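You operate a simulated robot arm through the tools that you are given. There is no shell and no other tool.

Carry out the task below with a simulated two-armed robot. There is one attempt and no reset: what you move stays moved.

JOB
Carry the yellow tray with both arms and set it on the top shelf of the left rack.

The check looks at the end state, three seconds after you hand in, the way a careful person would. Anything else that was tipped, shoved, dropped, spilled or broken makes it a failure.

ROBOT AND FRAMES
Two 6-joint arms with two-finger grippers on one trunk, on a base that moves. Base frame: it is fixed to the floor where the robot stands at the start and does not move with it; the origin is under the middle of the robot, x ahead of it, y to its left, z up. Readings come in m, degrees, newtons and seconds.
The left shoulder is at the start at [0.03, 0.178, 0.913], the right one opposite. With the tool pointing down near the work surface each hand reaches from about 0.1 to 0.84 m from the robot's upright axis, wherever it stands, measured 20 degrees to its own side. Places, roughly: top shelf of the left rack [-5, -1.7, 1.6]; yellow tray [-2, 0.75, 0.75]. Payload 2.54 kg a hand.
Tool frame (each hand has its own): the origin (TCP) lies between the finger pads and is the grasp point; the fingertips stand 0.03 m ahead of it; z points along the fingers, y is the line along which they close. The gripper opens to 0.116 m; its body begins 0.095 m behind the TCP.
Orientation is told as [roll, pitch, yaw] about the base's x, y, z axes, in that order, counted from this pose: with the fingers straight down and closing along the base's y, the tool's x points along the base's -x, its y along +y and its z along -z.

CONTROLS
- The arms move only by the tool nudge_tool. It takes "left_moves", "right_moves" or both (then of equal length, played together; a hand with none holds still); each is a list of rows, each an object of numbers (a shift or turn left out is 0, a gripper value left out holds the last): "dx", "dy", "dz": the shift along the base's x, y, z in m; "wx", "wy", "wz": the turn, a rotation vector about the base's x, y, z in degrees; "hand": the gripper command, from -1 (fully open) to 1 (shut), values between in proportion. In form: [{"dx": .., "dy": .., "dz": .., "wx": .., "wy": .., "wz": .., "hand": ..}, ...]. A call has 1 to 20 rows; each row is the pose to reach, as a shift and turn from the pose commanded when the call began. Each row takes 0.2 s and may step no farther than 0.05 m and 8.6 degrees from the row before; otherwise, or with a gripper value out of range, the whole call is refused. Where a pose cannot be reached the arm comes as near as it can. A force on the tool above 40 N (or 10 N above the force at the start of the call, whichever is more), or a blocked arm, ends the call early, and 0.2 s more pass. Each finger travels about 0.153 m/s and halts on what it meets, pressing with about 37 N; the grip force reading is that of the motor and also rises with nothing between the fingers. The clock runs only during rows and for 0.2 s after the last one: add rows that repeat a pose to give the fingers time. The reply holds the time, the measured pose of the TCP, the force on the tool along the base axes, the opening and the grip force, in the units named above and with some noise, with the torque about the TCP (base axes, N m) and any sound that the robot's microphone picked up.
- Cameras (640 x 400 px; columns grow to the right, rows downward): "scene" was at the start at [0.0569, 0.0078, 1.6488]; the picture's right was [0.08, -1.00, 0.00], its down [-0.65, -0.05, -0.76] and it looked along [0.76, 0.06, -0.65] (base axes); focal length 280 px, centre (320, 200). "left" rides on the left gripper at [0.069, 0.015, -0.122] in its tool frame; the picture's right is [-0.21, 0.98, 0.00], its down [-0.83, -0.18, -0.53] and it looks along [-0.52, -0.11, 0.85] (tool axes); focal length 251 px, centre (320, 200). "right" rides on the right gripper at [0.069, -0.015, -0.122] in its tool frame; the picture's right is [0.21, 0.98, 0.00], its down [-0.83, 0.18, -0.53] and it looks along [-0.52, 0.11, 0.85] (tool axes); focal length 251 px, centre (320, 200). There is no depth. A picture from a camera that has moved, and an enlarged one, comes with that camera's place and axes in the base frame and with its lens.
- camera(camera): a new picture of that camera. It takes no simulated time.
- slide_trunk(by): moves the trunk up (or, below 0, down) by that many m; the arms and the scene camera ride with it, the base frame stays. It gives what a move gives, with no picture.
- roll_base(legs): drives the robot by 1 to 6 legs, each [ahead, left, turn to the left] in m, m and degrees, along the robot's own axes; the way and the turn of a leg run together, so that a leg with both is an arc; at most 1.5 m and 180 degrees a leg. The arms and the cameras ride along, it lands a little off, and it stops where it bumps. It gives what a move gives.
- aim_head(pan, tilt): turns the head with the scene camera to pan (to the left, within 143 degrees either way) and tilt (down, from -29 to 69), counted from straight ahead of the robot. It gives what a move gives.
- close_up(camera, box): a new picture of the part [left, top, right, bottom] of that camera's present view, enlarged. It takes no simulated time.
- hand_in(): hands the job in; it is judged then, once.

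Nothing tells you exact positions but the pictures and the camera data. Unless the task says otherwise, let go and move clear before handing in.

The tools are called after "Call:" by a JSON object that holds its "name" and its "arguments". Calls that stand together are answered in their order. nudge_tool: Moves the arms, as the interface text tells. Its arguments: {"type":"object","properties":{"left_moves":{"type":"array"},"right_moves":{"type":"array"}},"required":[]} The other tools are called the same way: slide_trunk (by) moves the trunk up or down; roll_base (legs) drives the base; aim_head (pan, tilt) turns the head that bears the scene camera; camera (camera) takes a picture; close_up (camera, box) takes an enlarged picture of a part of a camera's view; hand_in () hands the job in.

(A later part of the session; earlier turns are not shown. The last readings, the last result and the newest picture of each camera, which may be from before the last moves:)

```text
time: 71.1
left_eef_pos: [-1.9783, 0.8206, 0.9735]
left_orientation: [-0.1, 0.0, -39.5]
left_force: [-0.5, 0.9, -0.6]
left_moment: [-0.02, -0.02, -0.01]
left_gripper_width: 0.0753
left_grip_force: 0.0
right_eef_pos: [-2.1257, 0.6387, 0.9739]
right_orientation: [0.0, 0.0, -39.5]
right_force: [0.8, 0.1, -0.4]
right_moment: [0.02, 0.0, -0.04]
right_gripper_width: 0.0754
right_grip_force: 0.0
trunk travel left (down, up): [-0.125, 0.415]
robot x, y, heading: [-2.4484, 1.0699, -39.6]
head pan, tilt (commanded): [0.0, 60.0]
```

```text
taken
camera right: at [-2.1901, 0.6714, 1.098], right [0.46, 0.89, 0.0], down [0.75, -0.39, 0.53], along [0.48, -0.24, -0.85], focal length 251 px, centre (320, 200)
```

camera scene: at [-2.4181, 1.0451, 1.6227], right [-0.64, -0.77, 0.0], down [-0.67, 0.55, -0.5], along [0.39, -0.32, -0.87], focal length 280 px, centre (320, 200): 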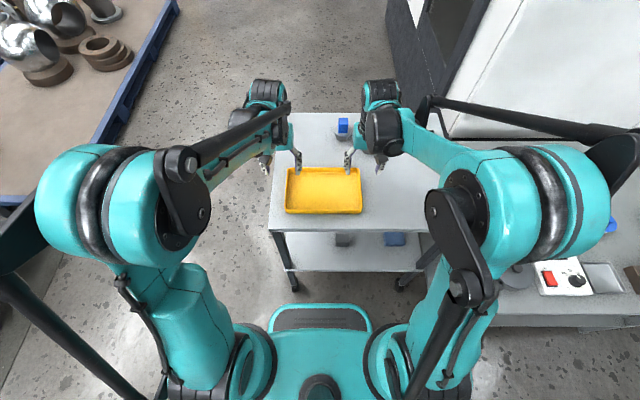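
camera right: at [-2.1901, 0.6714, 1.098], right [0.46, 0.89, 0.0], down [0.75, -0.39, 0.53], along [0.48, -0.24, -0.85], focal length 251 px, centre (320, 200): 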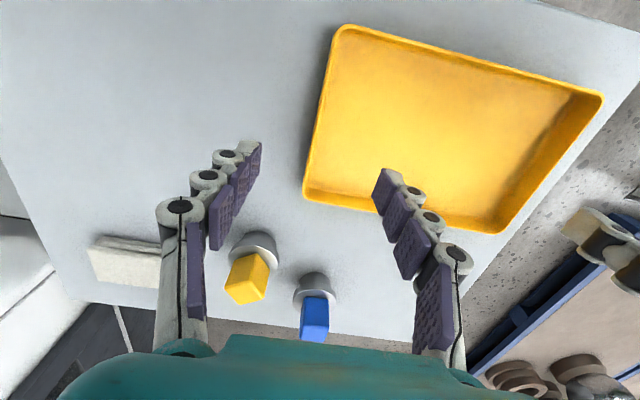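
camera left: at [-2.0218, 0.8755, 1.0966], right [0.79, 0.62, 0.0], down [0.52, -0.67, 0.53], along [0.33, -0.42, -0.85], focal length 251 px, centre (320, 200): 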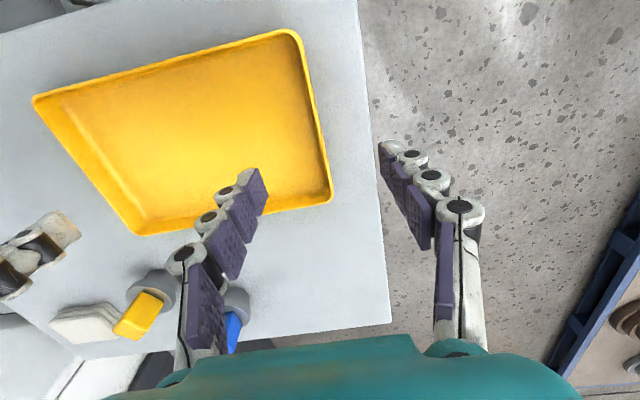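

Both hands are above the end walls. I'll check their centring over the walls with close-ups before going down.

Call:
{"name": "close_up", "arguments": {"camera": "left", "box": [220, 20, 412, 220]}}

Call:
{"name": "close_up", "arguments": {"camera": "right", "box": [228, 20, 420, 220]}}

Call:
{"name": "close_up", "arguments": {"camera": "scene", "box": [240, 110, 400, 220]}}

```text
2.00 times, centred on (316, 120) of left
camera zoom: at [-2.0218, 0.8755, 1.0966], right [0.79, 0.62, 0.0], down [0.52, -0.67, 0.53], along [0.33, -0.42, -0.85], focal length 503 px, centre (328, 360)
```

zoom: 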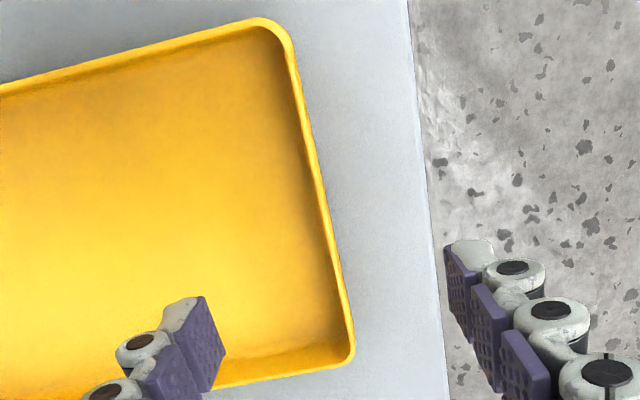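

```text
2.00 times, centred on (324, 120) of right
camera zoom: at [-2.1901, 0.6714, 1.098], right [0.46, 0.89, 0.0], down [0.75, -0.39, 0.53], along [0.48, -0.24, -0.85], focal length 503 px, centre (312, 360)
```

zoom: 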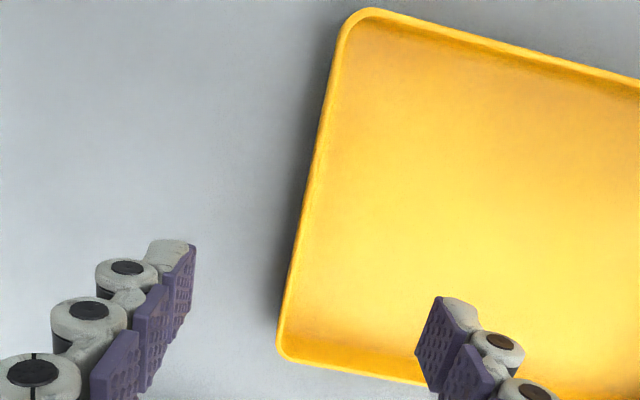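

```text
3.64 times, centred on (320, 165) of scene
camera zoom: at [-2.4181, 1.0451, 1.6227], right [-0.64, -0.77, 0.0], down [-0.67, 0.55, -0.5], along [0.39, -0.32, -0.87], focal length 1019 px, centre (320, 327)
```

zoom: 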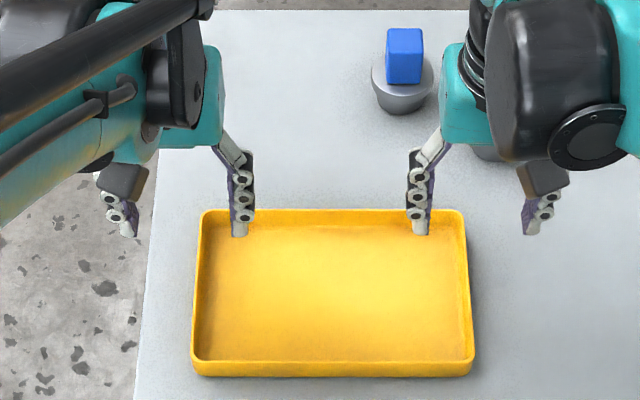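

Both hands are within about 3 mm of the wall centres; I'll correct that sideways and lower to about z 0.893, watching the force.

Call:
{"name": "nudge_tool", "arguments": {"left_moves": [{"dx": -0.0016, "dy": -0.0019, "dz": -0.02, "hand": -0.3}, {"dx": -0.0016, "dy": -0.0019, "dz": -0.04, "hand": -0.3}, {"dx": -0.0016, "dy": -0.0019, "dz": -0.06, "hand": -0.3}, {"dx": -0.0016, "dy": -0.0019, "dz": -0.08, "hand": -0.3}, {"dx": -0.0016, "dy": -0.0019, "dz": -0.08, "hand": -0.3}], "right_moves": [{"dx": -0.0022, "dy": -0.0019, "dz": -0.02, "hand": -0.3}, {"dx": -0.0022, "dy": -0.0019, "dz": -0.04, "hand": -0.3}, {"dx": -0.0022, "dy": -0.0019, "dz": -0.06, "hand": -0.3}, {"dx": -0.0022, "dy": -0.0019, "dz": -0.08, "hand": -0.3}, {"dx": -0.0022, "dy": -0.0019, "dz": -0.08, "hand": -0.3}]}}

Call:
{"name": "close_up", "arguments": {"camera": "left", "box": [180, 20, 440, 260]}}

Call:
{"name": "close_up", "arguments": {"camera": "right", "box": [200, 20, 460, 260]}}

Call:
{"name": "close_up", "arguments": {"camera": "scene", "box": [240, 110, 400, 220]}}

```text
time: 72.3
left_eef_pos: [-1.981, 0.8176, 0.8953]
left_orientation: [-0.1, 0.0, -39.5]
left_force: [0.1, 0.0, -1.4]
left_moment: [0.0, 0.01, -0.01]
left_gripper_width: 0.0754
left_grip_force: 0.0
right_eef_pos: [-2.1295, 0.6369, 0.8944]
right_orientation: [-0.1, 0.0, -39.5]
right_force: [-0.1, -0.1, 0.0]
right_moment: [0.0, -0.01, 0.03]
right_gripper_width: 0.0755
right_grip_force: 0.1
trunk travel left (down, up): [-0.125, 0.415]
robot x, y, heading: [-2.4442, 1.0652, -39.6]
head pan, tilt (commanded): [0.0, 60.0]
```

```text
1.67 times, centred on (310, 140) of left
camera zoom: at [-2.0239, 0.8723, 1.0167], right [0.79, 0.62, 0.0], down [0.52, -0.67, 0.53], along [0.33, -0.42, -0.85], focal length 419 px, centre (337, 300)
```

zoom: 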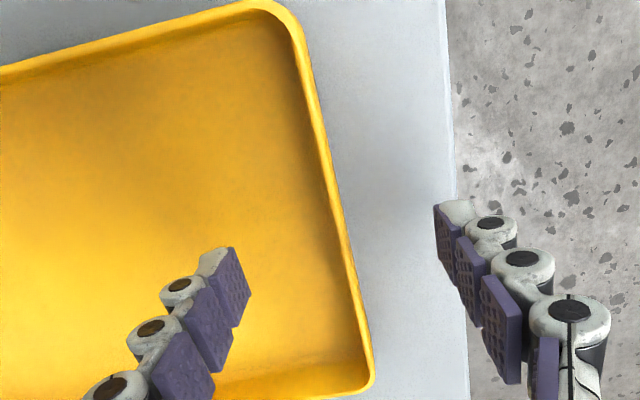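

```text
1.67 times, centred on (330, 140) of right
camera zoom: at [-2.1933, 0.6692, 1.0178], right [0.46, 0.89, 0.0], down [0.75, -0.39, 0.53], along [0.48, -0.24, -0.85], focal length 419 px, centre (303, 300)
```

zoom: 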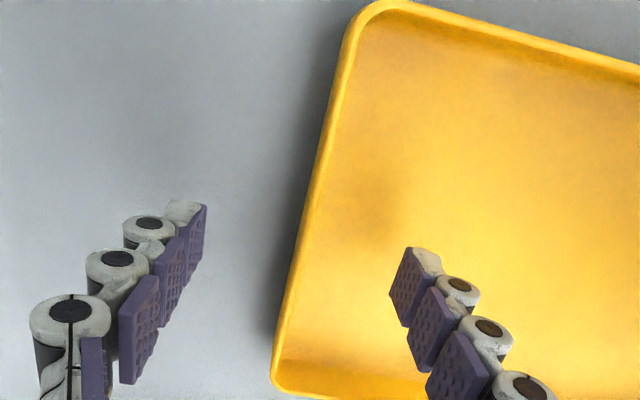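

```text
3.64 times, centred on (320, 165) of scene
camera zoom: at [-2.4178, 1.0448, 1.6227], right [-0.64, -0.77, 0.0], down [-0.67, 0.55, -0.5], along [0.39, -0.32, -0.87], focal length 1019 px, centre (320, 327)
```

zoom: 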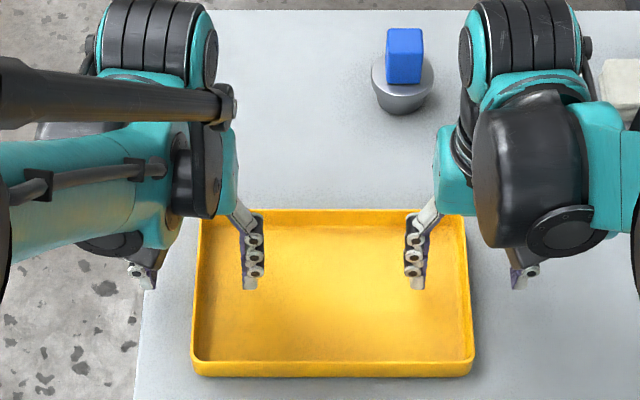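

The finger pads straddle both end walls evenly, with the tips now at rim height. I'll lower another 18 mm in small steps and watch for contact.

Call:
{"name": "nudge_tool", "arguments": {"left_moves": [{"dz": -0.005, "hand": -0.3}, {"dz": -0.01, "hand": -0.3}, {"dz": -0.014, "hand": -0.3}, {"dz": -0.018, "hand": -0.3}, {"dz": -0.018, "hand": -0.3}], "right_moves": [{"dz": -0.005, "hand": -0.3}, {"dz": -0.01, "hand": -0.3}, {"dz": -0.014, "hand": -0.3}, {"dz": -0.017, "hand": -0.3}, {"dz": -0.017, "hand": -0.3}]}}

Call:
{"name": "close_up", "arguments": {"camera": "left", "box": [180, 20, 440, 260]}}

Call:
{"name": "close_up", "arguments": {"camera": "right", "box": [200, 20, 460, 260]}}

Call:
{"name": "close_up", "arguments": {"camera": "scene", "box": [260, 150, 380, 220]}}

```text
time: 73.5
left_eef_pos: [-1.9804, 0.8184, 0.8769]
left_orientation: [-0.1, 0.1, -39.4]
left_force: [0.0, -0.7, 0.1]
left_moment: [0.0, 0.01, 0.04]
left_gripper_width: 0.0753
left_grip_force: 0.1
right_eef_pos: [-2.1297, 0.6375, 0.8772]
right_orientation: [-0.1, 0.0, -39.5]
right_force: [-0.3, 0.0, -0.4]
right_moment: [-0.02, 0.03, -0.01]
right_gripper_width: 0.0754
right_grip_force: 0.0
trunk travel left (down, up): [-0.125, 0.415]
robot x, y, heading: [-2.4506, 1.0673, -39.6]
head pan, tilt (commanded): [0.0, 60.0]
```

```text
1.67 times, centred on (310, 140) of left
camera zoom: at [-2.0232, 0.8723, 0.9989], right [0.79, 0.62, 0.0], down [0.52, -0.67, 0.53], along [0.33, -0.42, -0.85], focal length 419 px, centre (337, 300)
```

zoom: 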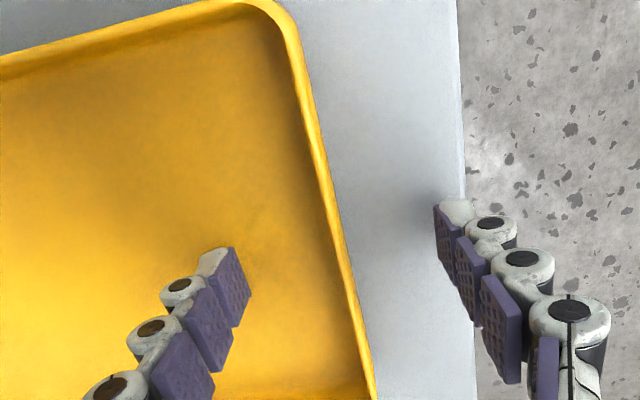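

```text
1.67 times, centred on (330, 140) of right
camera zoom: at [-2.1936, 0.6692, 1.0008], right [0.46, 0.89, 0.0], down [0.75, -0.39, 0.53], along [0.47, -0.24, -0.85], focal length 419 px, centre (303, 300)
```

zoom: 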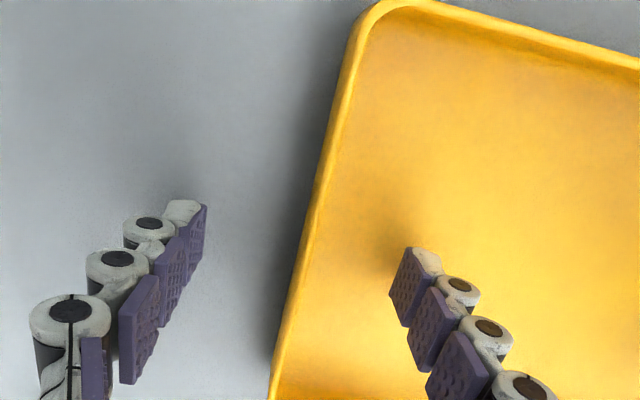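

```text
5.33 times, centred on (320, 185) of scene
camera zoom: at [-2.4175, 1.0445, 1.6226], right [-0.64, -0.77, 0.0], down [-0.67, 0.55, -0.5], along [0.39, -0.32, -0.87], focal length 1495 px, centre (320, 280)
```

zoom: 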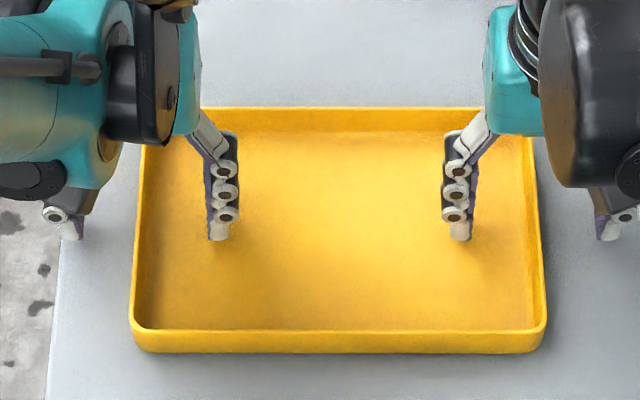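

No contact yet, and the fingertips sit just above the tray floor and cart top. I'll close part of the way first to see whether the tips dip or the tray shifts.

Call:
{"name": "nudge_tool", "arguments": {"left_moves": [{"hand": -0.1}, {"hand": 0.1}, {"hand": 0.4}, {"hand": 0.4}], "right_moves": [{"hand": -0.1}, {"hand": 0.1}, {"hand": 0.4}, {"hand": 0.4}]}}

Call:
{"name": "close_up", "arguments": {"camera": "left", "box": [180, 20, 440, 260]}}

Call:
{"name": "close_up", "arguments": {"camera": "right", "box": [200, 20, 460, 260]}}

Call:
{"name": "close_up", "arguments": {"camera": "scene", "box": [260, 150, 380, 220]}}

```text
time: 74.5
left_eef_pos: [-1.9804, 0.8179, 0.8768]
left_orientation: [0.0, 0.1, -39.5]
left_force: [-0.5, -0.5, -0.4]
left_moment: [0.0, -0.01, 0.0]
left_gripper_width: 0.035
left_grip_force: 0.2
right_eef_pos: [-2.1295, 0.6371, 0.8775]
right_orientation: [0.0, -0.1, -39.5]
right_force: [0.1, 0.2, -1.0]
right_moment: [-0.02, 0.0, 0.03]
right_gripper_width: 0.0349
right_grip_force: 0.1
trunk travel left (down, up): [-0.125, 0.415]
robot x, y, heading: [-2.4482, 1.0685, -39.6]
head pan, tilt (commanded): [0.0, 60.0]
```

```text
1.67 times, centred on (310, 140) of left
camera zoom: at [-2.0232, 0.8723, 0.999], right [0.79, 0.62, 0.0], down [0.52, -0.67, 0.53], along [0.33, -0.42, -0.85], focal length 419 px, centre (337, 300)
```

zoom: 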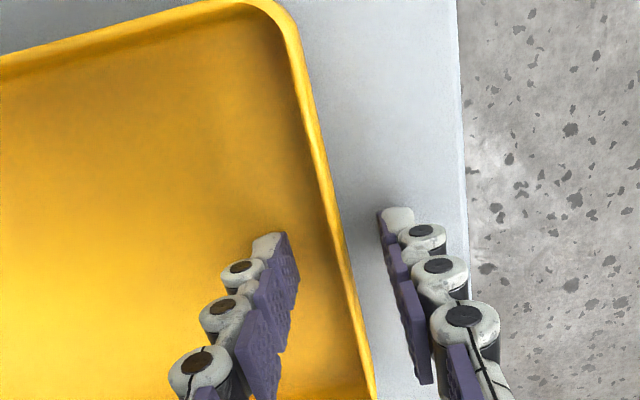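

```text
1.67 times, centred on (330, 140) of right
camera zoom: at [-2.1935, 0.6691, 1.0008], right [0.46, 0.89, 0.0], down [0.75, -0.39, 0.53], along [0.47, -0.24, -0.85], focal length 419 px, centre (303, 300)
```

zoom: 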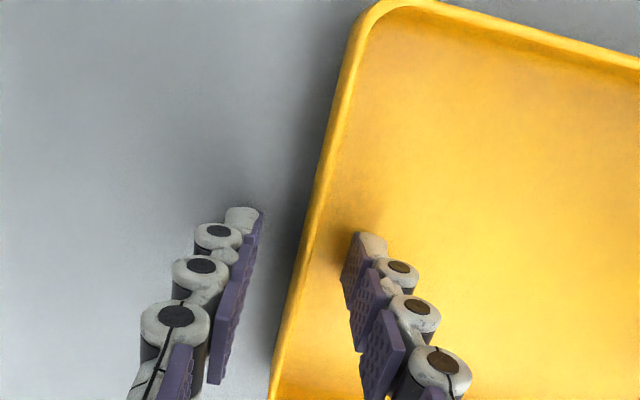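

```text
5.33 times, centred on (320, 185) of scene
camera zoom: at [-2.4174, 1.0445, 1.6226], right [-0.64, -0.77, 0.0], down [-0.67, 0.55, -0.5], along [0.39, -0.32, -0.87], focal length 1495 px, centre (320, 280)
```

zoom: 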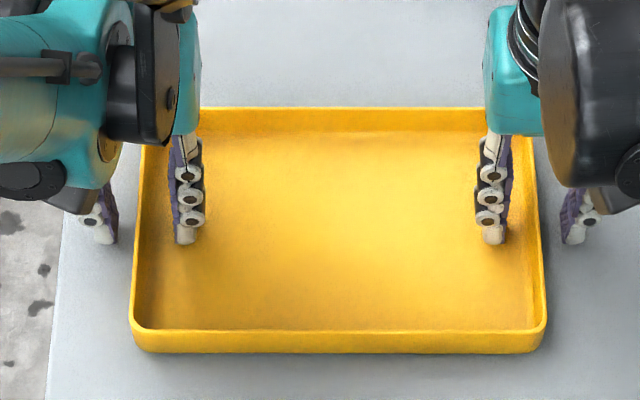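

The pads are centred on both walls and nothing has shifted. I'll close both grippers fully together.

Call:
{"name": "nudge_tool", "arguments": {"left_moves": [{"hand": 0.55}, {"hand": 0.7}, {"hand": 0.85}, {"hand": 1}, {"hand": 1}, {"hand": 1}], "right_moves": [{"hand": 0.55}, {"hand": 0.7}, {"hand": 0.85}, {"hand": 1}, {"hand": 1}, {"hand": 1}]}}

Call:
{"name": "close_up", "arguments": {"camera": "left", "box": [180, 20, 440, 260]}}

Call:
{"name": "close_up", "arguments": {"camera": "right", "box": [200, 20, 460, 260]}}

Call:
{"name": "close_up", "arguments": {"camera": "scene", "box": [260, 150, 380, 220]}}

```text
time: 75.9
left_eef_pos: [-1.9791, 0.8178, 0.8774]
left_orientation: [0.1, 0.1, -39.4]
left_force: [12.7, 16.6, 0.3]
left_moment: [0.41, -0.29, -0.12]
left_gripper_width: 0.0061
left_grip_force: 31.5
right_eef_pos: [-2.1292, 0.6366, 0.8773]
right_orientation: [-0.1, 0.1, -39.7]
right_force: [-13.1, -16.4, 0.4]
right_moment: [-0.38, 0.26, -0.01]
right_gripper_width: 0.0061
right_grip_force: 31.3
trunk travel left (down, up): [-0.125, 0.415]
robot x, y, heading: [-2.4455, 1.0673, -39.5]
head pan, tilt (commanded): [0.0, 60.0]
```

```text
1.67 times, centred on (310, 140) of left
camera zoom: at [-2.0226, 0.8729, 0.999], right [0.79, 0.62, 0.0], down [0.52, -0.67, 0.53], along [0.33, -0.42, -0.85], focal length 419 px, centre (337, 300)
```

zoom: 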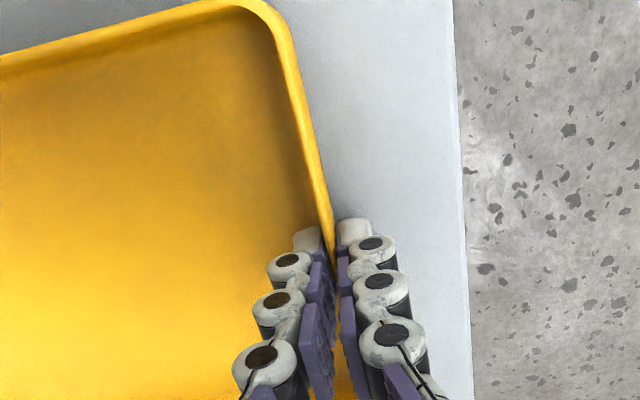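

```text
1.67 times, centred on (330, 140) of right
camera zoom: at [-2.194, 0.6685, 1.0008], right [0.46, 0.89, 0.0], down [0.75, -0.39, 0.53], along [0.47, -0.25, -0.85], focal length 419 px, centre (303, 300)
```

zoom: 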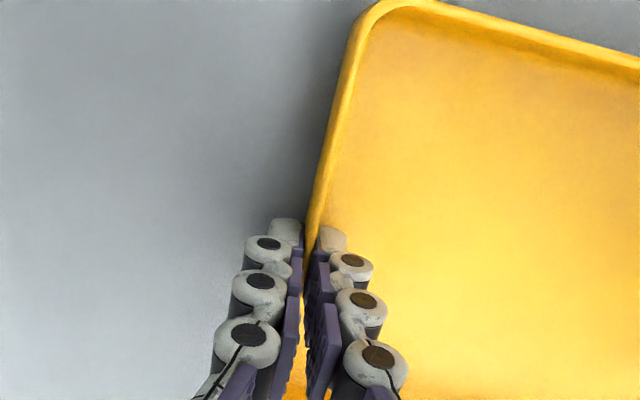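

```text
5.33 times, centred on (320, 185) of scene
camera zoom: at [-2.4173, 1.0444, 1.6226], right [-0.64, -0.77, 0.0], down [-0.67, 0.55, -0.5], along [0.39, -0.32, -0.87], focal length 1495 px, centre (320, 280)
```

zoom: 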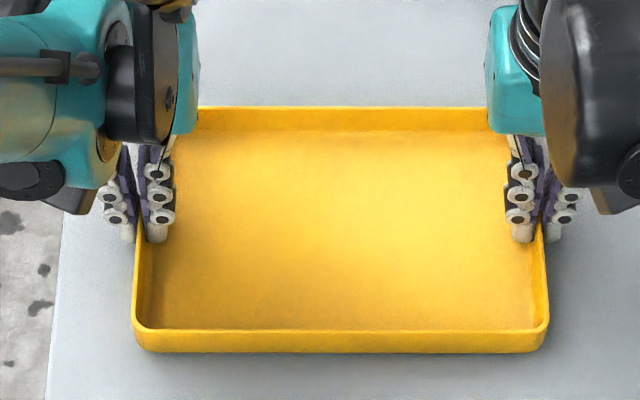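

Both grippers hold the 6 mm walls firmly, but the hands squeeze the tray with about 21 N against each other. I'll ease each hand outward by about 1.5 mm to relieve that.

Call:
{"name": "nudge_tool", "arguments": {"left_moves": [{"dx": 0.0005, "dy": 0.0006, "hand": 1}, {"dx": 0.001, "dy": 0.0012, "hand": 1}, {"dx": 0.001, "dy": 0.0012, "hand": 1}], "right_moves": [{"dx": -0.0005, "dy": -0.0006, "hand": 1}, {"dx": -0.001, "dy": -0.0012, "hand": 1}, {"dx": -0.001, "dy": -0.0012, "hand": 1}]}}

```text
time: 76.7
left_eef_pos: [-1.9795, 0.8184, 0.877]
left_orientation: [-0.1, 0.0, -39.5]
left_force: [6.1, 7.8, 0.6]
left_moment: [0.21, -0.15, 0.02]
left_gripper_width: 0.0061
left_grip_force: 31.6
right_eef_pos: [-2.1307, 0.6364, 0.8768]
right_orientation: [0.0, -0.1, -39.4]
right_force: [-6.1, -7.8, -0.6]
right_moment: [-0.2, 0.1, -0.04]
right_gripper_width: 0.0059
right_grip_force: 31.4
trunk travel left (down, up): [-0.125, 0.415]
robot x, y, heading: [-2.4485, 1.0645, -39.5]
head pan, tilt (commanded): [0.0, 60.0]
```

The squeeze dropped to about 10 N. A little more outward easing, then a small 3 cm test lift.

Call:
{"name": "nudge_tool", "arguments": {"left_moves": [{"dx": 0.0005, "dy": 0.0006, "hand": 1}, {"dx": 0.0008, "dy": 0.001, "hand": 1}, {"dx": 0.0008, "dy": 0.001, "hand": 1}, {"dx": 0.0008, "dy": 0.001, "dz": 0.005, "hand": 1}, {"dx": 0.0008, "dy": 0.001, "dz": 0.012, "hand": 1}, {"dx": 0.0008, "dy": 0.001, "dz": 0.02, "hand": 1}, {"dx": 0.0008, "dy": 0.001, "dz": 0.03, "hand": 1}, {"dx": 0.0008, "dy": 0.001, "dz": 0.03, "hand": 1}], "right_moves": [{"dx": -0.0005, "dy": -0.0006, "hand": 1}, {"dx": -0.0008, "dy": -0.001, "hand": 1}, {"dx": -0.0008, "dy": -0.001, "hand": 1}, {"dx": -0.0008, "dy": -0.001, "dz": 0.005, "hand": 1}, {"dx": -0.0008, "dy": -0.001, "dz": 0.012, "hand": 1}, {"dx": -0.0008, "dy": -0.001, "dz": 0.02, "hand": 1}, {"dx": -0.0008, "dy": -0.001, "dz": 0.03, "hand": 1}, {"dx": -0.0008, "dy": -0.001, "dz": 0.03, "hand": 1}]}}

Call:
{"name": "camera", "arguments": {"camera": "scene"}}

Call:
{"name": "camera", "arguments": {"camera": "left"}}

```text
time: 78.5
left_eef_pos: [-1.9796, 0.82, 0.906]
left_orientation: [-0.1, 0.0, -39.5]
left_force: [-17.5, -22.5, -1.6]
left_moment: [-0.57, 0.37, 0.08]
left_gripper_width: 0.0058
left_grip_force: 30.7
right_eef_pos: [-2.1297, 0.635, 0.9078]
right_orientation: [0.2, -0.1, -39.5]
right_force: [18.6, 22.2, -0.7]
right_moment: [0.56, -0.42, 0.01]
right_gripper_width: 0.006
right_grip_force: 31.6
trunk travel left (down, up): [-0.125, 0.415]
robot x, y, heading: [-2.4464, 1.0679, -39.2]
head pan, tilt (commanded): [0.0, 60.0]
```

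```text
taken
camera scene: at [-2.4171, 1.0441, 1.6226], right [-0.64, -0.77, 0.0], down [-0.67, 0.55, -0.5], along [0.39, -0.32, -0.87], focal length 280 px, centre (320, 200)
```

scene: 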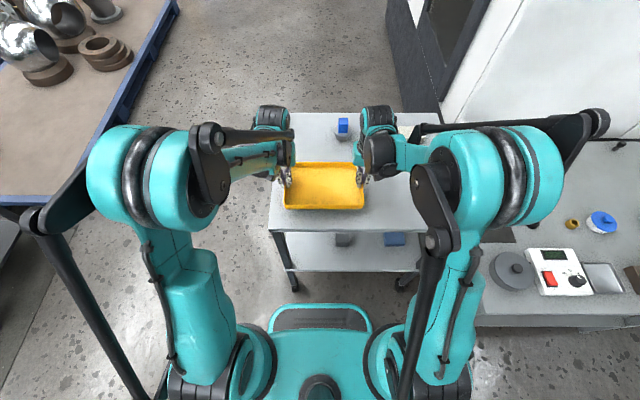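

```text
taken
camera left: at [-2.0219, 0.8746, 1.0288], right [0.79, 0.62, 0.0], down [0.52, -0.66, 0.53], along [0.33, -0.42, -0.85], focal length 251 px, centre (320, 200)
```

left: 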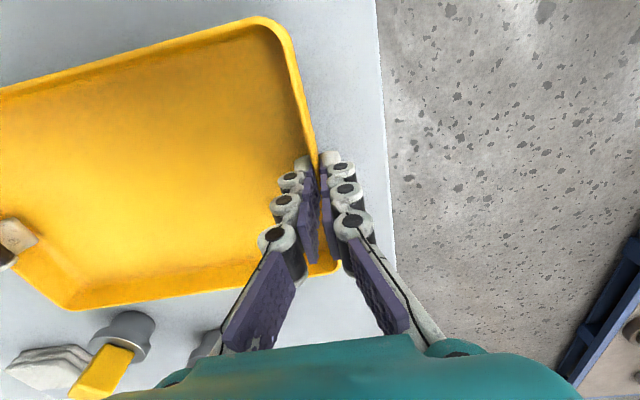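

The tray has lifted cleanly off the cart, but the hands now pull apart with about 28 N. I'll bring each hand slightly inward to relax the tray.

Call:
{"name": "nudge_tool", "arguments": {"left_moves": [{"dx": -0.0003, "dy": -0.0004, "hand": 1}, {"dx": -0.0005, "dy": -0.0006, "hand": 1}, {"dx": -0.0005, "dy": -0.0006, "hand": 1}], "right_moves": [{"dx": 0.0003, "dy": 0.0004, "hand": 1}, {"dx": 0.0005, "dy": 0.0006, "hand": 1}, {"dx": 0.0005, "dy": 0.0006, "hand": 1}]}}

```text
time: 79.3
left_eef_pos: [-1.9799, 0.8198, 0.9065]
left_orientation: [-0.2, -0.1, -39.5]
left_force: [-15.2, -19.1, -0.2]
left_moment: [-0.44, 0.32, 0.04]
left_gripper_width: 0.0061
left_grip_force: 31.5
right_eef_pos: [-2.1304, 0.6357, 0.9072]
right_orientation: [0.1, 0.1, -39.4]
right_force: [14.2, 19.0, -0.2]
right_moment: [0.52, -0.35, 0.02]
right_gripper_width: 0.006
right_grip_force: 31.7
trunk travel left (down, up): [-0.125, 0.415]
robot x, y, heading: [-2.4495, 1.0694, -39.7]
head pan, tilt (commanded): [0.0, 60.0]
```

Still about 24 N of pull; the response is about 6 N per mm. I'll bring the hands in by about 2.5 mm each.

Call:
{"name": "nudge_tool", "arguments": {"left_moves": [{"dx": -0.0006, "dy": -0.0008, "hand": 1}, {"dx": -0.0011, "dy": -0.0014, "hand": 1}, {"dx": -0.0016, "dy": -0.0019, "hand": 1}, {"dx": -0.0016, "dy": -0.0019, "hand": 1}], "right_moves": [{"dx": 0.0006, "dy": 0.0008, "hand": 1}, {"dx": 0.0011, "dy": 0.0014, "hand": 1}, {"dx": 0.0016, "dy": 0.0019, "hand": 1}, {"dx": 0.0016, "dy": 0.0019, "hand": 1}]}}

```text
time: 80.3
left_eef_pos: [-1.9792, 0.8193, 0.9063]
left_orientation: [0.1, 0.0, -39.4]
left_force: [6.0, 7.3, -1.4]
left_moment: [0.18, -0.09, -0.08]
left_gripper_width: 0.0058
left_grip_force: 32.0
right_eef_pos: [-2.1298, 0.6358, 0.9085]
right_orientation: [-0.3, 0.0, -39.6]
right_force: [-6.2, -6.4, 0.0]
right_moment: [-0.2, 0.06, 0.11]
right_gripper_width: 0.0059
right_grip_force: 31.6
trunk travel left (down, up): [-0.125, 0.415]
robot x, y, heading: [-2.4465, 1.0653, -39.5]
head pan, tilt (commanded): [0.0, 60.0]
```

The tray is relaxed in both grips (about 9 N). I'll raise the trunk by 0.3 m so tray and arms go up together without relative motion.

Call:
{"name": "slide_trunk", "arguments": {"by": 0.1}}

Call:
{"name": "slide_trunk", "arguments": {"by": 0.2}}

Call:
{"name": "camera", "arguments": {"camera": "scene"}}

```text
time: 81.6
left_eef_pos: [-1.9789, 0.8193, 1.0066]
left_orientation: [0.3, 0.0, -39.5]
left_force: [19.4, 23.4, -0.6]
left_moment: [0.59, -0.46, 0.0]
left_gripper_width: 0.0058
left_grip_force: 31.7
right_eef_pos: [-2.1291, 0.6356, 1.0072]
right_orientation: [-0.3, 0.0, -39.6]
right_force: [-20.3, -23.9, -1.3]
right_moment: [-0.54, 0.45, 0.06]
right_gripper_width: 0.0061
right_grip_force: 31.4
trunk travel left (down, up): [-0.225, 0.315]
robot x, y, heading: [-2.4503, 1.0698, -39.6]
head pan, tilt (commanded): [0.0, 60.0]
```

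```text
time: 83.8
left_eef_pos: [-1.9804, 0.8187, 1.2052]
left_orientation: [0.3, 0.0, -39.6]
left_force: [21.0, 25.0, -1.2]
left_moment: [0.56, -0.49, -0.01]
left_gripper_width: 0.0061
left_grip_force: 31.4
right_eef_pos: [-2.1294, 0.6358, 1.2082]
right_orientation: [-0.4, 0.0, -39.6]
right_force: [-19.8, -24.8, -0.3]
right_moment: [-0.54, 0.48, 0.01]
right_gripper_width: 0.0062
right_grip_force: 31.4
trunk travel left (down, up): [-0.425, 0.115]
robot x, y, heading: [-2.4504, 1.0615, -39.1]
head pan, tilt (commanded): [0.0, 60.0]
```

```text
taken
camera scene: at [-2.4171, 1.0442, 1.9225], right [-0.64, -0.77, 0.0], down [-0.67, 0.55, -0.5], along [0.39, -0.32, -0.87], focal length 280 px, centre (320, 200)
```

scene: 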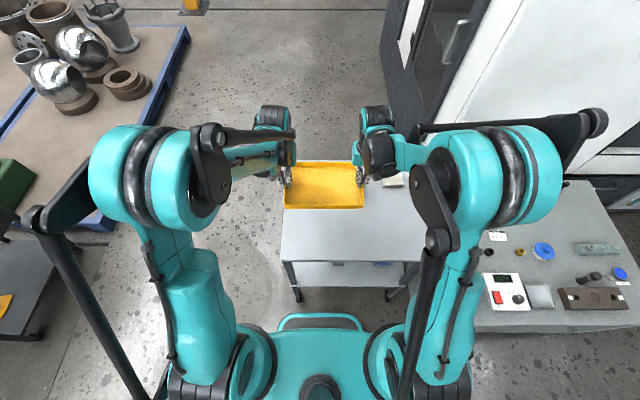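

The tray is up at z 1.2. The squeeze settled at about 32 N, so I'll ease each hand outward by 1.5 mm and wait for it to settle.

Call:
{"name": "nudge_tool", "arguments": {"left_moves": [{"dx": 0.0004, "dy": 0.0005, "hand": 1}, {"dx": 0.0007, "dy": 0.0008, "hand": 1}, {"dx": 0.001, "dy": 0.0012, "hand": 1}, {"dx": 0.001, "dy": 0.0012, "hand": 1}, {"dx": 0.001, "dy": 0.0012, "hand": 1}, {"dx": 0.001, "dy": 0.0012, "hand": 1}, {"dx": 0.001, "dy": 0.0012, "hand": 1}], "right_moves": [{"dx": -0.0004, "dy": -0.0005, "hand": 1}, {"dx": -0.0007, "dy": -0.0008, "hand": 1}, {"dx": -0.001, "dy": -0.0012, "hand": 1}, {"dx": -0.001, "dy": -0.0012, "hand": 1}, {"dx": -0.001, "dy": -0.0012, "hand": 1}, {"dx": -0.001, "dy": -0.0012, "hand": 1}, {"dx": -0.001, "dy": -0.0012, "hand": 1}]}}

```text
time: 85.4
left_eef_pos: [-1.9794, 0.818, 1.2079]
left_orientation: [0.0, 0.1, -39.5]
left_force: [10.1, 13.7, -0.9]
left_moment: [0.3, -0.27, 0.04]
left_gripper_width: 0.0058
left_grip_force: 31.6
right_eef_pos: [-2.1294, 0.6364, 1.2083]
right_orientation: [-0.1, 0.0, -39.5]
right_force: [-11.0, -12.8, -0.8]
right_moment: [-0.28, 0.33, 0.03]
right_gripper_width: 0.0061
right_grip_force: 31.3
trunk travel left (down, up): [-0.425, 0.115]
robot x, y, heading: [-2.4469, 1.0656, -39.4]
head pan, tilt (commanded): [0.0, 60.0]
```

The squeeze is down to about 17 N and the grip is steady. I'll back away from the cart by 0.35 m and look at what lies around before turning.

Call:
{"name": "roll_base", "arguments": {"legs": [[-0.36, 0, 0]]}}

Call:
{"name": "camera", "arguments": {"camera": "scene"}}

Call:
{"name": "aim_head", "arguments": {"pan": -75, "tilt": 35}}

Call:
{"name": "camera", "arguments": {"camera": "scene"}}

```text
time: 87.7
left_eef_pos: [-2.2585, 1.0491, 1.2075]
left_orientation: [0.0, 0.1, -39.5]
left_force: [10.3, 11.9, -1.6]
left_moment: [0.29, -0.26, 0.04]
left_gripper_width: 0.0057
left_grip_force: 31.9
right_eef_pos: [-2.408, 0.8654, 1.2077]
right_orientation: [0.1, 0.0, -39.7]
right_force: [-10.1, -12.1, -0.4]
right_moment: [-0.29, 0.21, 0.03]
right_gripper_width: 0.0062
right_grip_force: 31.2
trunk travel left (down, up): [-0.425, 0.115]
robot x, y, heading: [-2.7247, 1.2967, -39.5]
head pan, tilt (commanded): [0.0, 60.0]
```

```text
taken
camera scene: at [-2.6957, 1.2741, 1.9226], right [-0.64, -0.77, 0.0], down [-0.67, 0.55, -0.5], along [0.39, -0.32, -0.87], focal length 280 px, centre (320, 200)
```

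scene: 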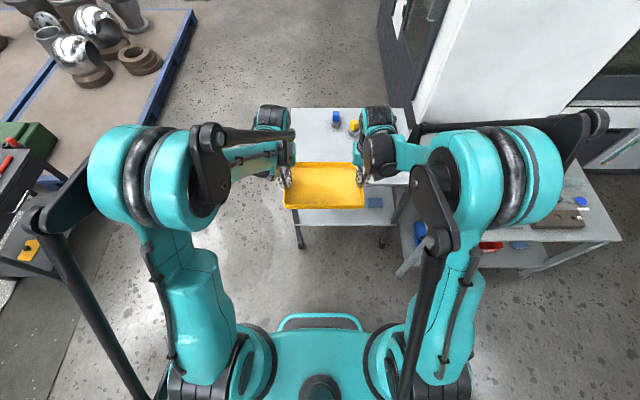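

```text
time: 89.2
left_eef_pos: [-2.2582, 1.0485, 1.2058]
left_orientation: [-0.1, -0.1, -39.4]
left_force: [1.2, 1.2, -0.9]
left_moment: [0.0, -0.04, -0.01]
left_gripper_width: 0.0063
left_grip_force: 31.2
right_eef_pos: [-2.4085, 0.8654, 1.2079]
right_orientation: [0.1, 0.1, -39.6]
right_force: [-0.8, -0.4, -0.3]
right_moment: [-0.01, 0.04, 0.02]
right_gripper_width: 0.0061
right_grip_force: 31.9
trunk travel left (down, up): [-0.425, 0.115]
robot x, y, heading: [-2.7269, 1.2982, -39.2]
head pan, tilt (commanded): [-75.0, 35.0]
```

```text
taken
camera scene: at [-2.7835, 1.2363, 1.9569], right [-0.91, 0.41, 0.0], down [0.24, 0.52, -0.82], along [-0.34, -0.75, -0.57], focal length 280 px, centre (320, 200)
```

scene: 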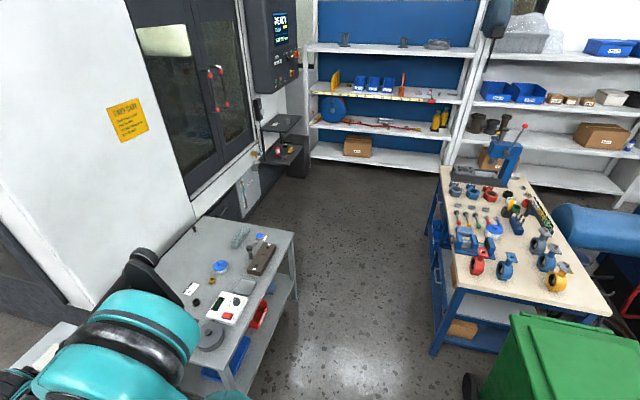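

Force between the hands has settled to about 1 N, and the passage ahead to the right is clear, about 1 m wide. I'll turn right about 88.5° to face the rack, with the tray high above the tables.

Call:
{"name": "roll_base", "arguments": {"legs": [[-0.02, 0, -44], [0, 0, -44.5]]}}

Call:
{"name": "aim_head", "arguments": {"pan": 0, "tilt": 30}}

Call:
{"name": "camera", "arguments": {"camera": "scene"}}

```text
time: 93.6
left_eef_pos: [-2.9734, 0.8388, 1.2056]
left_orientation: [0.0, 0.0, -128.1]
left_force: [2.2, -2.5, -1.7]
left_moment: [-0.04, -0.09, 0.01]
left_gripper_width: 0.0061
left_grip_force: 31.4
right_eef_pos: [-3.1587, 0.9853, 1.207]
right_orientation: [0.0, 0.0, -128.3]
right_force: [-2.9, 3.1, -0.7]
right_moment: [0.08, 0.09, 0.02]
right_gripper_width: 0.0062
right_grip_force: 32.0
trunk travel left (down, up): [-0.425, 0.115]
robot x, y, heading: [-2.7406, 1.3157, -128.3]
head pan, tilt (commanded): [-75.0, 35.0]
```

```text
time: 95.1
left_eef_pos: [-2.9726, 0.8397, 1.207]
left_orientation: [0.0, 0.0, -128.2]
left_force: [-1.0, -0.2, 0.3]
left_moment: [-0.05, 0.0, -0.02]
left_gripper_width: 0.006
left_grip_force: 31.7
right_eef_pos: [-3.1595, 0.9868, 1.2084]
right_orientation: [0.0, 0.1, -128.3]
right_force: [-0.5, -0.2, -1.1]
right_moment: [0.03, -0.03, 0.01]
right_gripper_width: 0.0061
right_grip_force: 31.2
trunk travel left (down, up): [-0.425, 0.115]
robot x, y, heading: [-2.7397, 1.3122, -128.2]
head pan, tilt (commanded): [0.0, 30.0]
```

```text
taken
camera scene: at [-2.7714, 1.267, 1.9647], right [-0.79, 0.62, 0.0], down [0.31, 0.39, -0.87], along [-0.54, -0.68, -0.5], focal length 280 px, centre (320, 200)
```

scene: 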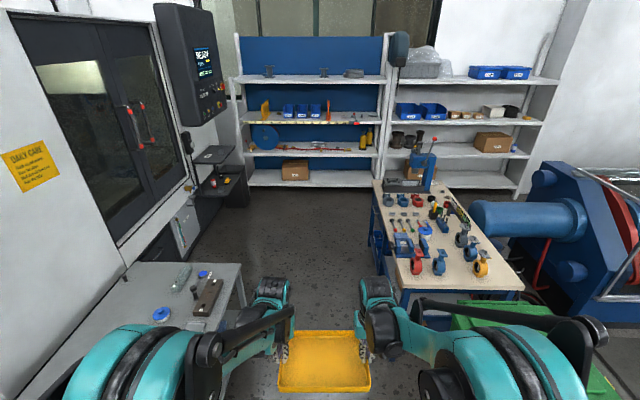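

I'm facing the rack squarely with the tray in front of me. I'll drive forward 1.3 m through the passage and check the clearances again.

Call:
{"name": "roll_base", "arguments": {"legs": [[1.3, 0, 0]]}}

Call:
{"name": "camera", "arguments": {"camera": "scene"}}

Call:
{"name": "aim_head", "arguments": {"pan": 0, "tilt": 10}}

Call:
{"name": "camera", "arguments": {"camera": "scene"}}

```text
time: 101.6
left_eef_pos: [-3.7849, -0.1707, 1.2064]
left_orientation: [0.1, 0.0, -128.9]
left_force: [-0.4, -0.8, -0.7]
left_moment: [-0.02, -0.03, -0.03]
left_gripper_width: 0.0059
left_grip_force: 31.9
right_eef_pos: [-3.9681, -0.0219, 1.2077]
right_orientation: [0.0, 0.0, -128.9]
right_force: [-0.3, 0.5, -0.2]
right_moment: [0.03, 0.02, -0.01]
right_gripper_width: 0.0059
right_grip_force: 31.8
trunk travel left (down, up): [-0.425, 0.115]
robot x, y, heading: [-3.5461, 0.3011, -128.9]
head pan, tilt (commanded): [0.0, 30.0]
```

```text
taken
camera scene: at [-3.5787, 0.2546, 1.9647], right [-0.78, 0.63, 0.0], down [0.31, 0.39, -0.87], along [-0.54, -0.67, -0.5], focal length 280 px, centre (320, 200)
```

scene: 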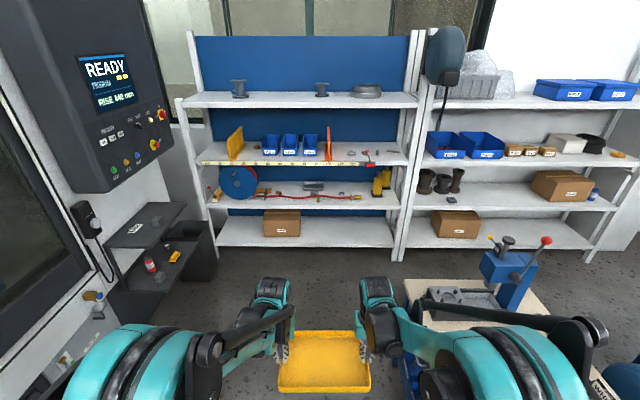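

```text
time: 102.4
left_eef_pos: [-3.7857, -0.1713, 1.2067]
left_orientation: [0.1, 0.0, -128.8]
left_force: [-0.7, -0.8, -1.1]
left_moment: [-0.02, 0.01, 0.03]
left_gripper_width: 0.0058
left_grip_force: 31.6
right_eef_pos: [-3.9692, -0.0221, 1.207]
right_orientation: [0.0, -0.1, -128.8]
right_force: [0.8, -0.6, -0.1]
right_moment: [0.07, -0.02, 0.05]
right_gripper_width: 0.006
right_grip_force: 31.8
trunk travel left (down, up): [-0.425, 0.115]
robot x, y, heading: [-3.5429, 0.2987, -129.0]
head pan, tilt (commanded): [0.0, 10.0]
```

```text
taken
camera scene: at [-3.5802, 0.2528, 1.9969], right [-0.78, 0.63, 0.0], down [0.11, 0.14, -0.98], along [-0.62, -0.77, -0.17], focal length 280 px, centre (320, 200)
```

scene: 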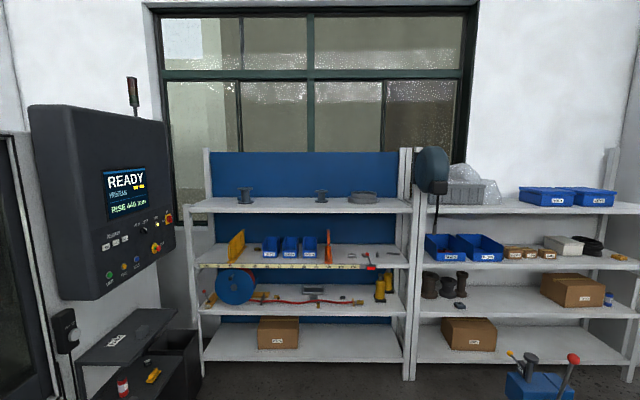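

The rack is right ahead; its top shelf has a spool on the left, a small spool in the middle and flange discs on the right. I'll zoom in to measure the free space and the control panel's clearance.

Call:
{"name": "close_up", "arguments": {"camera": "scene", "box": [180, 140, 440, 300]}}

Call:
{"name": "aim_head", "arguments": {"pan": 0, "tilt": 30}}

Call:
{"name": "close_up", "arguments": {"camera": "scene", "box": [170, 20, 430, 180]}}

```text
2.46 times, centred on (310, 220) of scene
camera zoom: at [-3.5802, 0.2528, 1.9969], right [-0.78, 0.63, 0.0], down [0.11, 0.14, -0.98], along [-0.62, -0.77, -0.17], focal length 690 px, centre (345, 151)
```

zoom: 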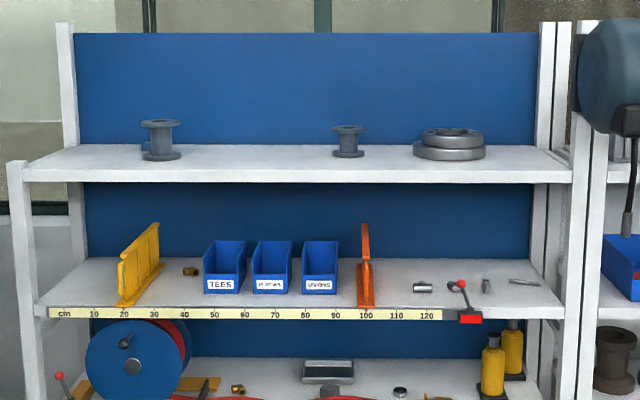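

```text
time: 103.3
left_eef_pos: [-3.7844, -0.1707, 1.2072]
left_orientation: [0.0, 0.1, -129.0]
left_force: [-0.9, 1.3, -0.2]
left_moment: [0.03, -0.02, 0.0]
left_gripper_width: 0.0059
left_grip_force: 31.4
right_eef_pos: [-3.9699, -0.0211, 1.2088]
right_orientation: [0.0, -0.1, -129.0]
right_force: [1.1, -0.1, -1.8]
right_moment: [0.01, -0.02, 0.01]
right_gripper_width: 0.0064
right_grip_force: 31.5
trunk travel left (down, up): [-0.425, 0.115]
robot x, y, heading: [-3.5407, 0.3041, -129.2]
head pan, tilt (commanded): [0.0, 30.0]
```

```text
2.46 times, centred on (300, 100) of scene
camera zoom: at [-3.5787, 0.2546, 1.9647], right [-0.78, 0.63, 0.0], down [0.31, 0.39, -0.87], along [-0.54, -0.67, -0.5], focal length 690 px, centre (369, 446)
```

zoom: 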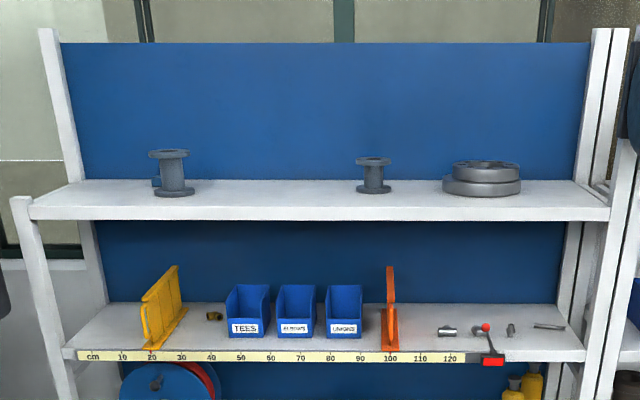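

The top shelf surface is at about z 1.55, roughly 0.5 m deep, and about 2.2 m ahead of me. The free gap between the large left spool and the small spool is about 0.53 m wide, centred 0.31 m left of my line, so I'll drive up and shift left, stopping well short of the rack.

Call:
{"name": "roll_base", "arguments": {"legs": [[0.63, 0.15, 0], [0.6, 0.16, 0]]}}

Call:
{"name": "camera", "arguments": {"camera": "scene"}}

```text
time: 109.9
left_eef_pos: [-4.3115, -1.3233, 1.2067]
left_orientation: [0.0, 0.0, -129.0]
left_force: [-0.4, 0.3, -1.1]
left_moment: [-0.01, -0.01, 0.02]
left_gripper_width: 0.0058
left_grip_force: 31.6
right_eef_pos: [-4.4967, -1.1752, 1.2074]
right_orientation: [0.1, 0.0, -128.9]
right_force: [-0.8, -0.1, -1.4]
right_moment: [0.01, 0.0, 0.07]
right_gripper_width: 0.0061
right_grip_force: 31.7
trunk travel left (down, up): [-0.425, 0.115]
robot x, y, heading: [-4.0697, -0.8521, -129.0]
head pan, tilt (commanded): [0.0, 30.0]
```

```text
taken
camera scene: at [-4.106, -0.8978, 1.9647], right [-0.78, 0.63, 0.0], down [0.31, 0.39, -0.87], along [-0.54, -0.67, -0.5], focal length 280 px, centre (320, 200)
```

scene: 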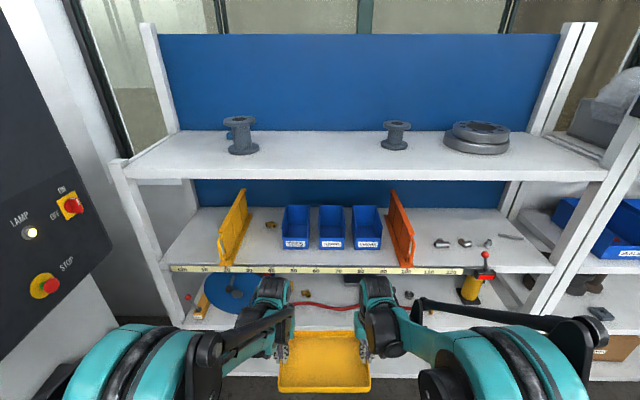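

I'm in front of the rack, and the machine's panel is well clear to the left. I'll raise the trunk to its top and re-measure the shelf.

Call:
{"name": "slide_trunk", "arguments": {"by": 0.114}}

Call:
{"name": "close_up", "arguments": {"camera": "scene", "box": [100, 80, 580, 380]}}

```text
time: 111.4
left_eef_pos: [-4.312, -1.3234, 1.3201]
left_orientation: [0.0, 0.0, -128.9]
left_force: [-0.5, 0.6, 0.1]
left_moment: [-0.04, 0.03, 0.03]
left_gripper_width: 0.0059
left_grip_force: 31.6
right_eef_pos: [-4.497, -1.1744, 1.3225]
right_orientation: [0.0, 0.0, -129.0]
right_force: [0.5, -0.5, -0.6]
right_moment: [-0.01, -0.04, 0.05]
right_gripper_width: 0.0061
right_grip_force: 31.9
trunk travel left (down, up): [-0.539, 0.001]
robot x, y, heading: [-4.0707, -0.8511, -129.0]
head pan, tilt (commanded): [0.0, 30.0]
```

```text
1.33 times, centred on (340, 230) of scene
camera zoom: at [-4.1061, -0.8978, 2.0785], right [-0.78, 0.63, 0.0], down [0.31, 0.39, -0.87], along [-0.54, -0.67, -0.5], focal length 374 px, centre (293, 160)
```

zoom: 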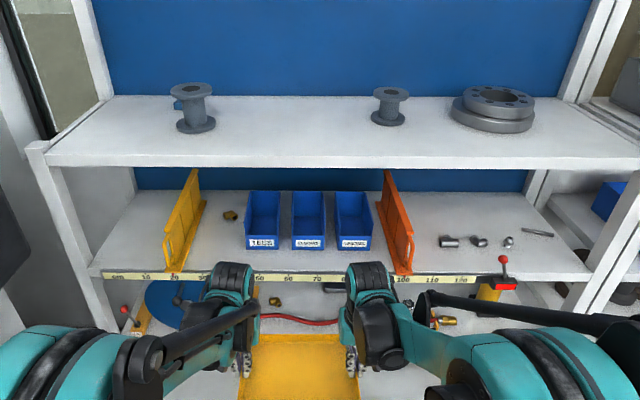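

The slot is centred on my line. I'll now raise both hands together in small synchronous steps, 10 cm first, watching the force between them.

Call:
{"name": "nudge_tool", "arguments": {"left_moves": [{"dz": 0.006, "hand": 1}, {"dz": 0.016, "hand": 1}, {"dz": 0.028, "hand": 1}, {"dz": 0.04, "hand": 1}, {"dz": 0.052, "hand": 1}, {"dz": 0.064, "hand": 1}, {"dz": 0.076, "hand": 1}, {"dz": 0.088, "hand": 1}, {"dz": 0.096, "hand": 1}, {"dz": 0.1, "hand": 1}, {"dz": 0.1, "hand": 1}, {"dz": 0.1, "hand": 1}], "right_moves": [{"dz": 0.006, "hand": 1}, {"dz": 0.016, "hand": 1}, {"dz": 0.028, "hand": 1}, {"dz": 0.04, "hand": 1}, {"dz": 0.052, "hand": 1}, {"dz": 0.064, "hand": 1}, {"dz": 0.076, "hand": 1}, {"dz": 0.088, "hand": 1}, {"dz": 0.096, "hand": 1}, {"dz": 0.1, "hand": 1}, {"dz": 0.1, "hand": 1}, {"dz": 0.1, "hand": 1}]}}

Call:
{"name": "camera", "arguments": {"camera": "scene"}}

```text
time: 114.0
left_eef_pos: [-4.3131, -1.3232, 1.4199]
left_orientation: [0.1, 0.0, -128.9]
left_force: [-2.1, 1.7, -0.9]
left_moment: [0.04, 0.03, -0.01]
left_gripper_width: 0.0059
left_grip_force: 32.0
right_eef_pos: [-4.4966, -1.1744, 1.4221]
right_orientation: [0.0, 0.0, -128.9]
right_force: [2.4, -1.8, -1.3]
right_moment: [-0.06, -0.06, 0.03]
right_gripper_width: 0.0062
right_grip_force: 31.6
trunk travel left (down, up): [-0.539, 0.001]
robot x, y, heading: [-4.0683, -0.851, -128.8]
head pan, tilt (commanded): [0.0, 30.0]
```

```text
taken
camera scene: at [-4.1061, -0.8979, 2.0787], right [-0.78, 0.63, 0.0], down [0.31, 0.39, -0.87], along [-0.54, -0.67, -0.5], focal length 280 px, centre (320, 200)
```

scene: 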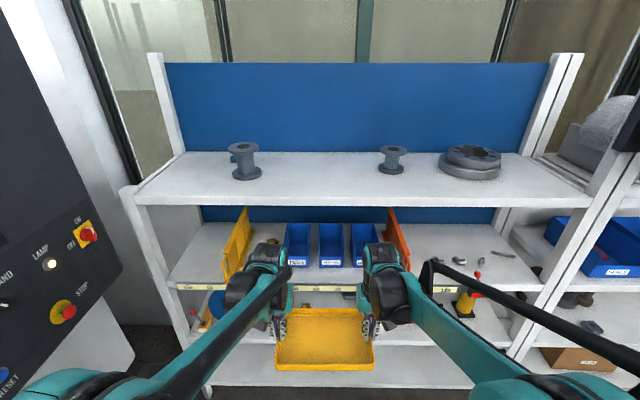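

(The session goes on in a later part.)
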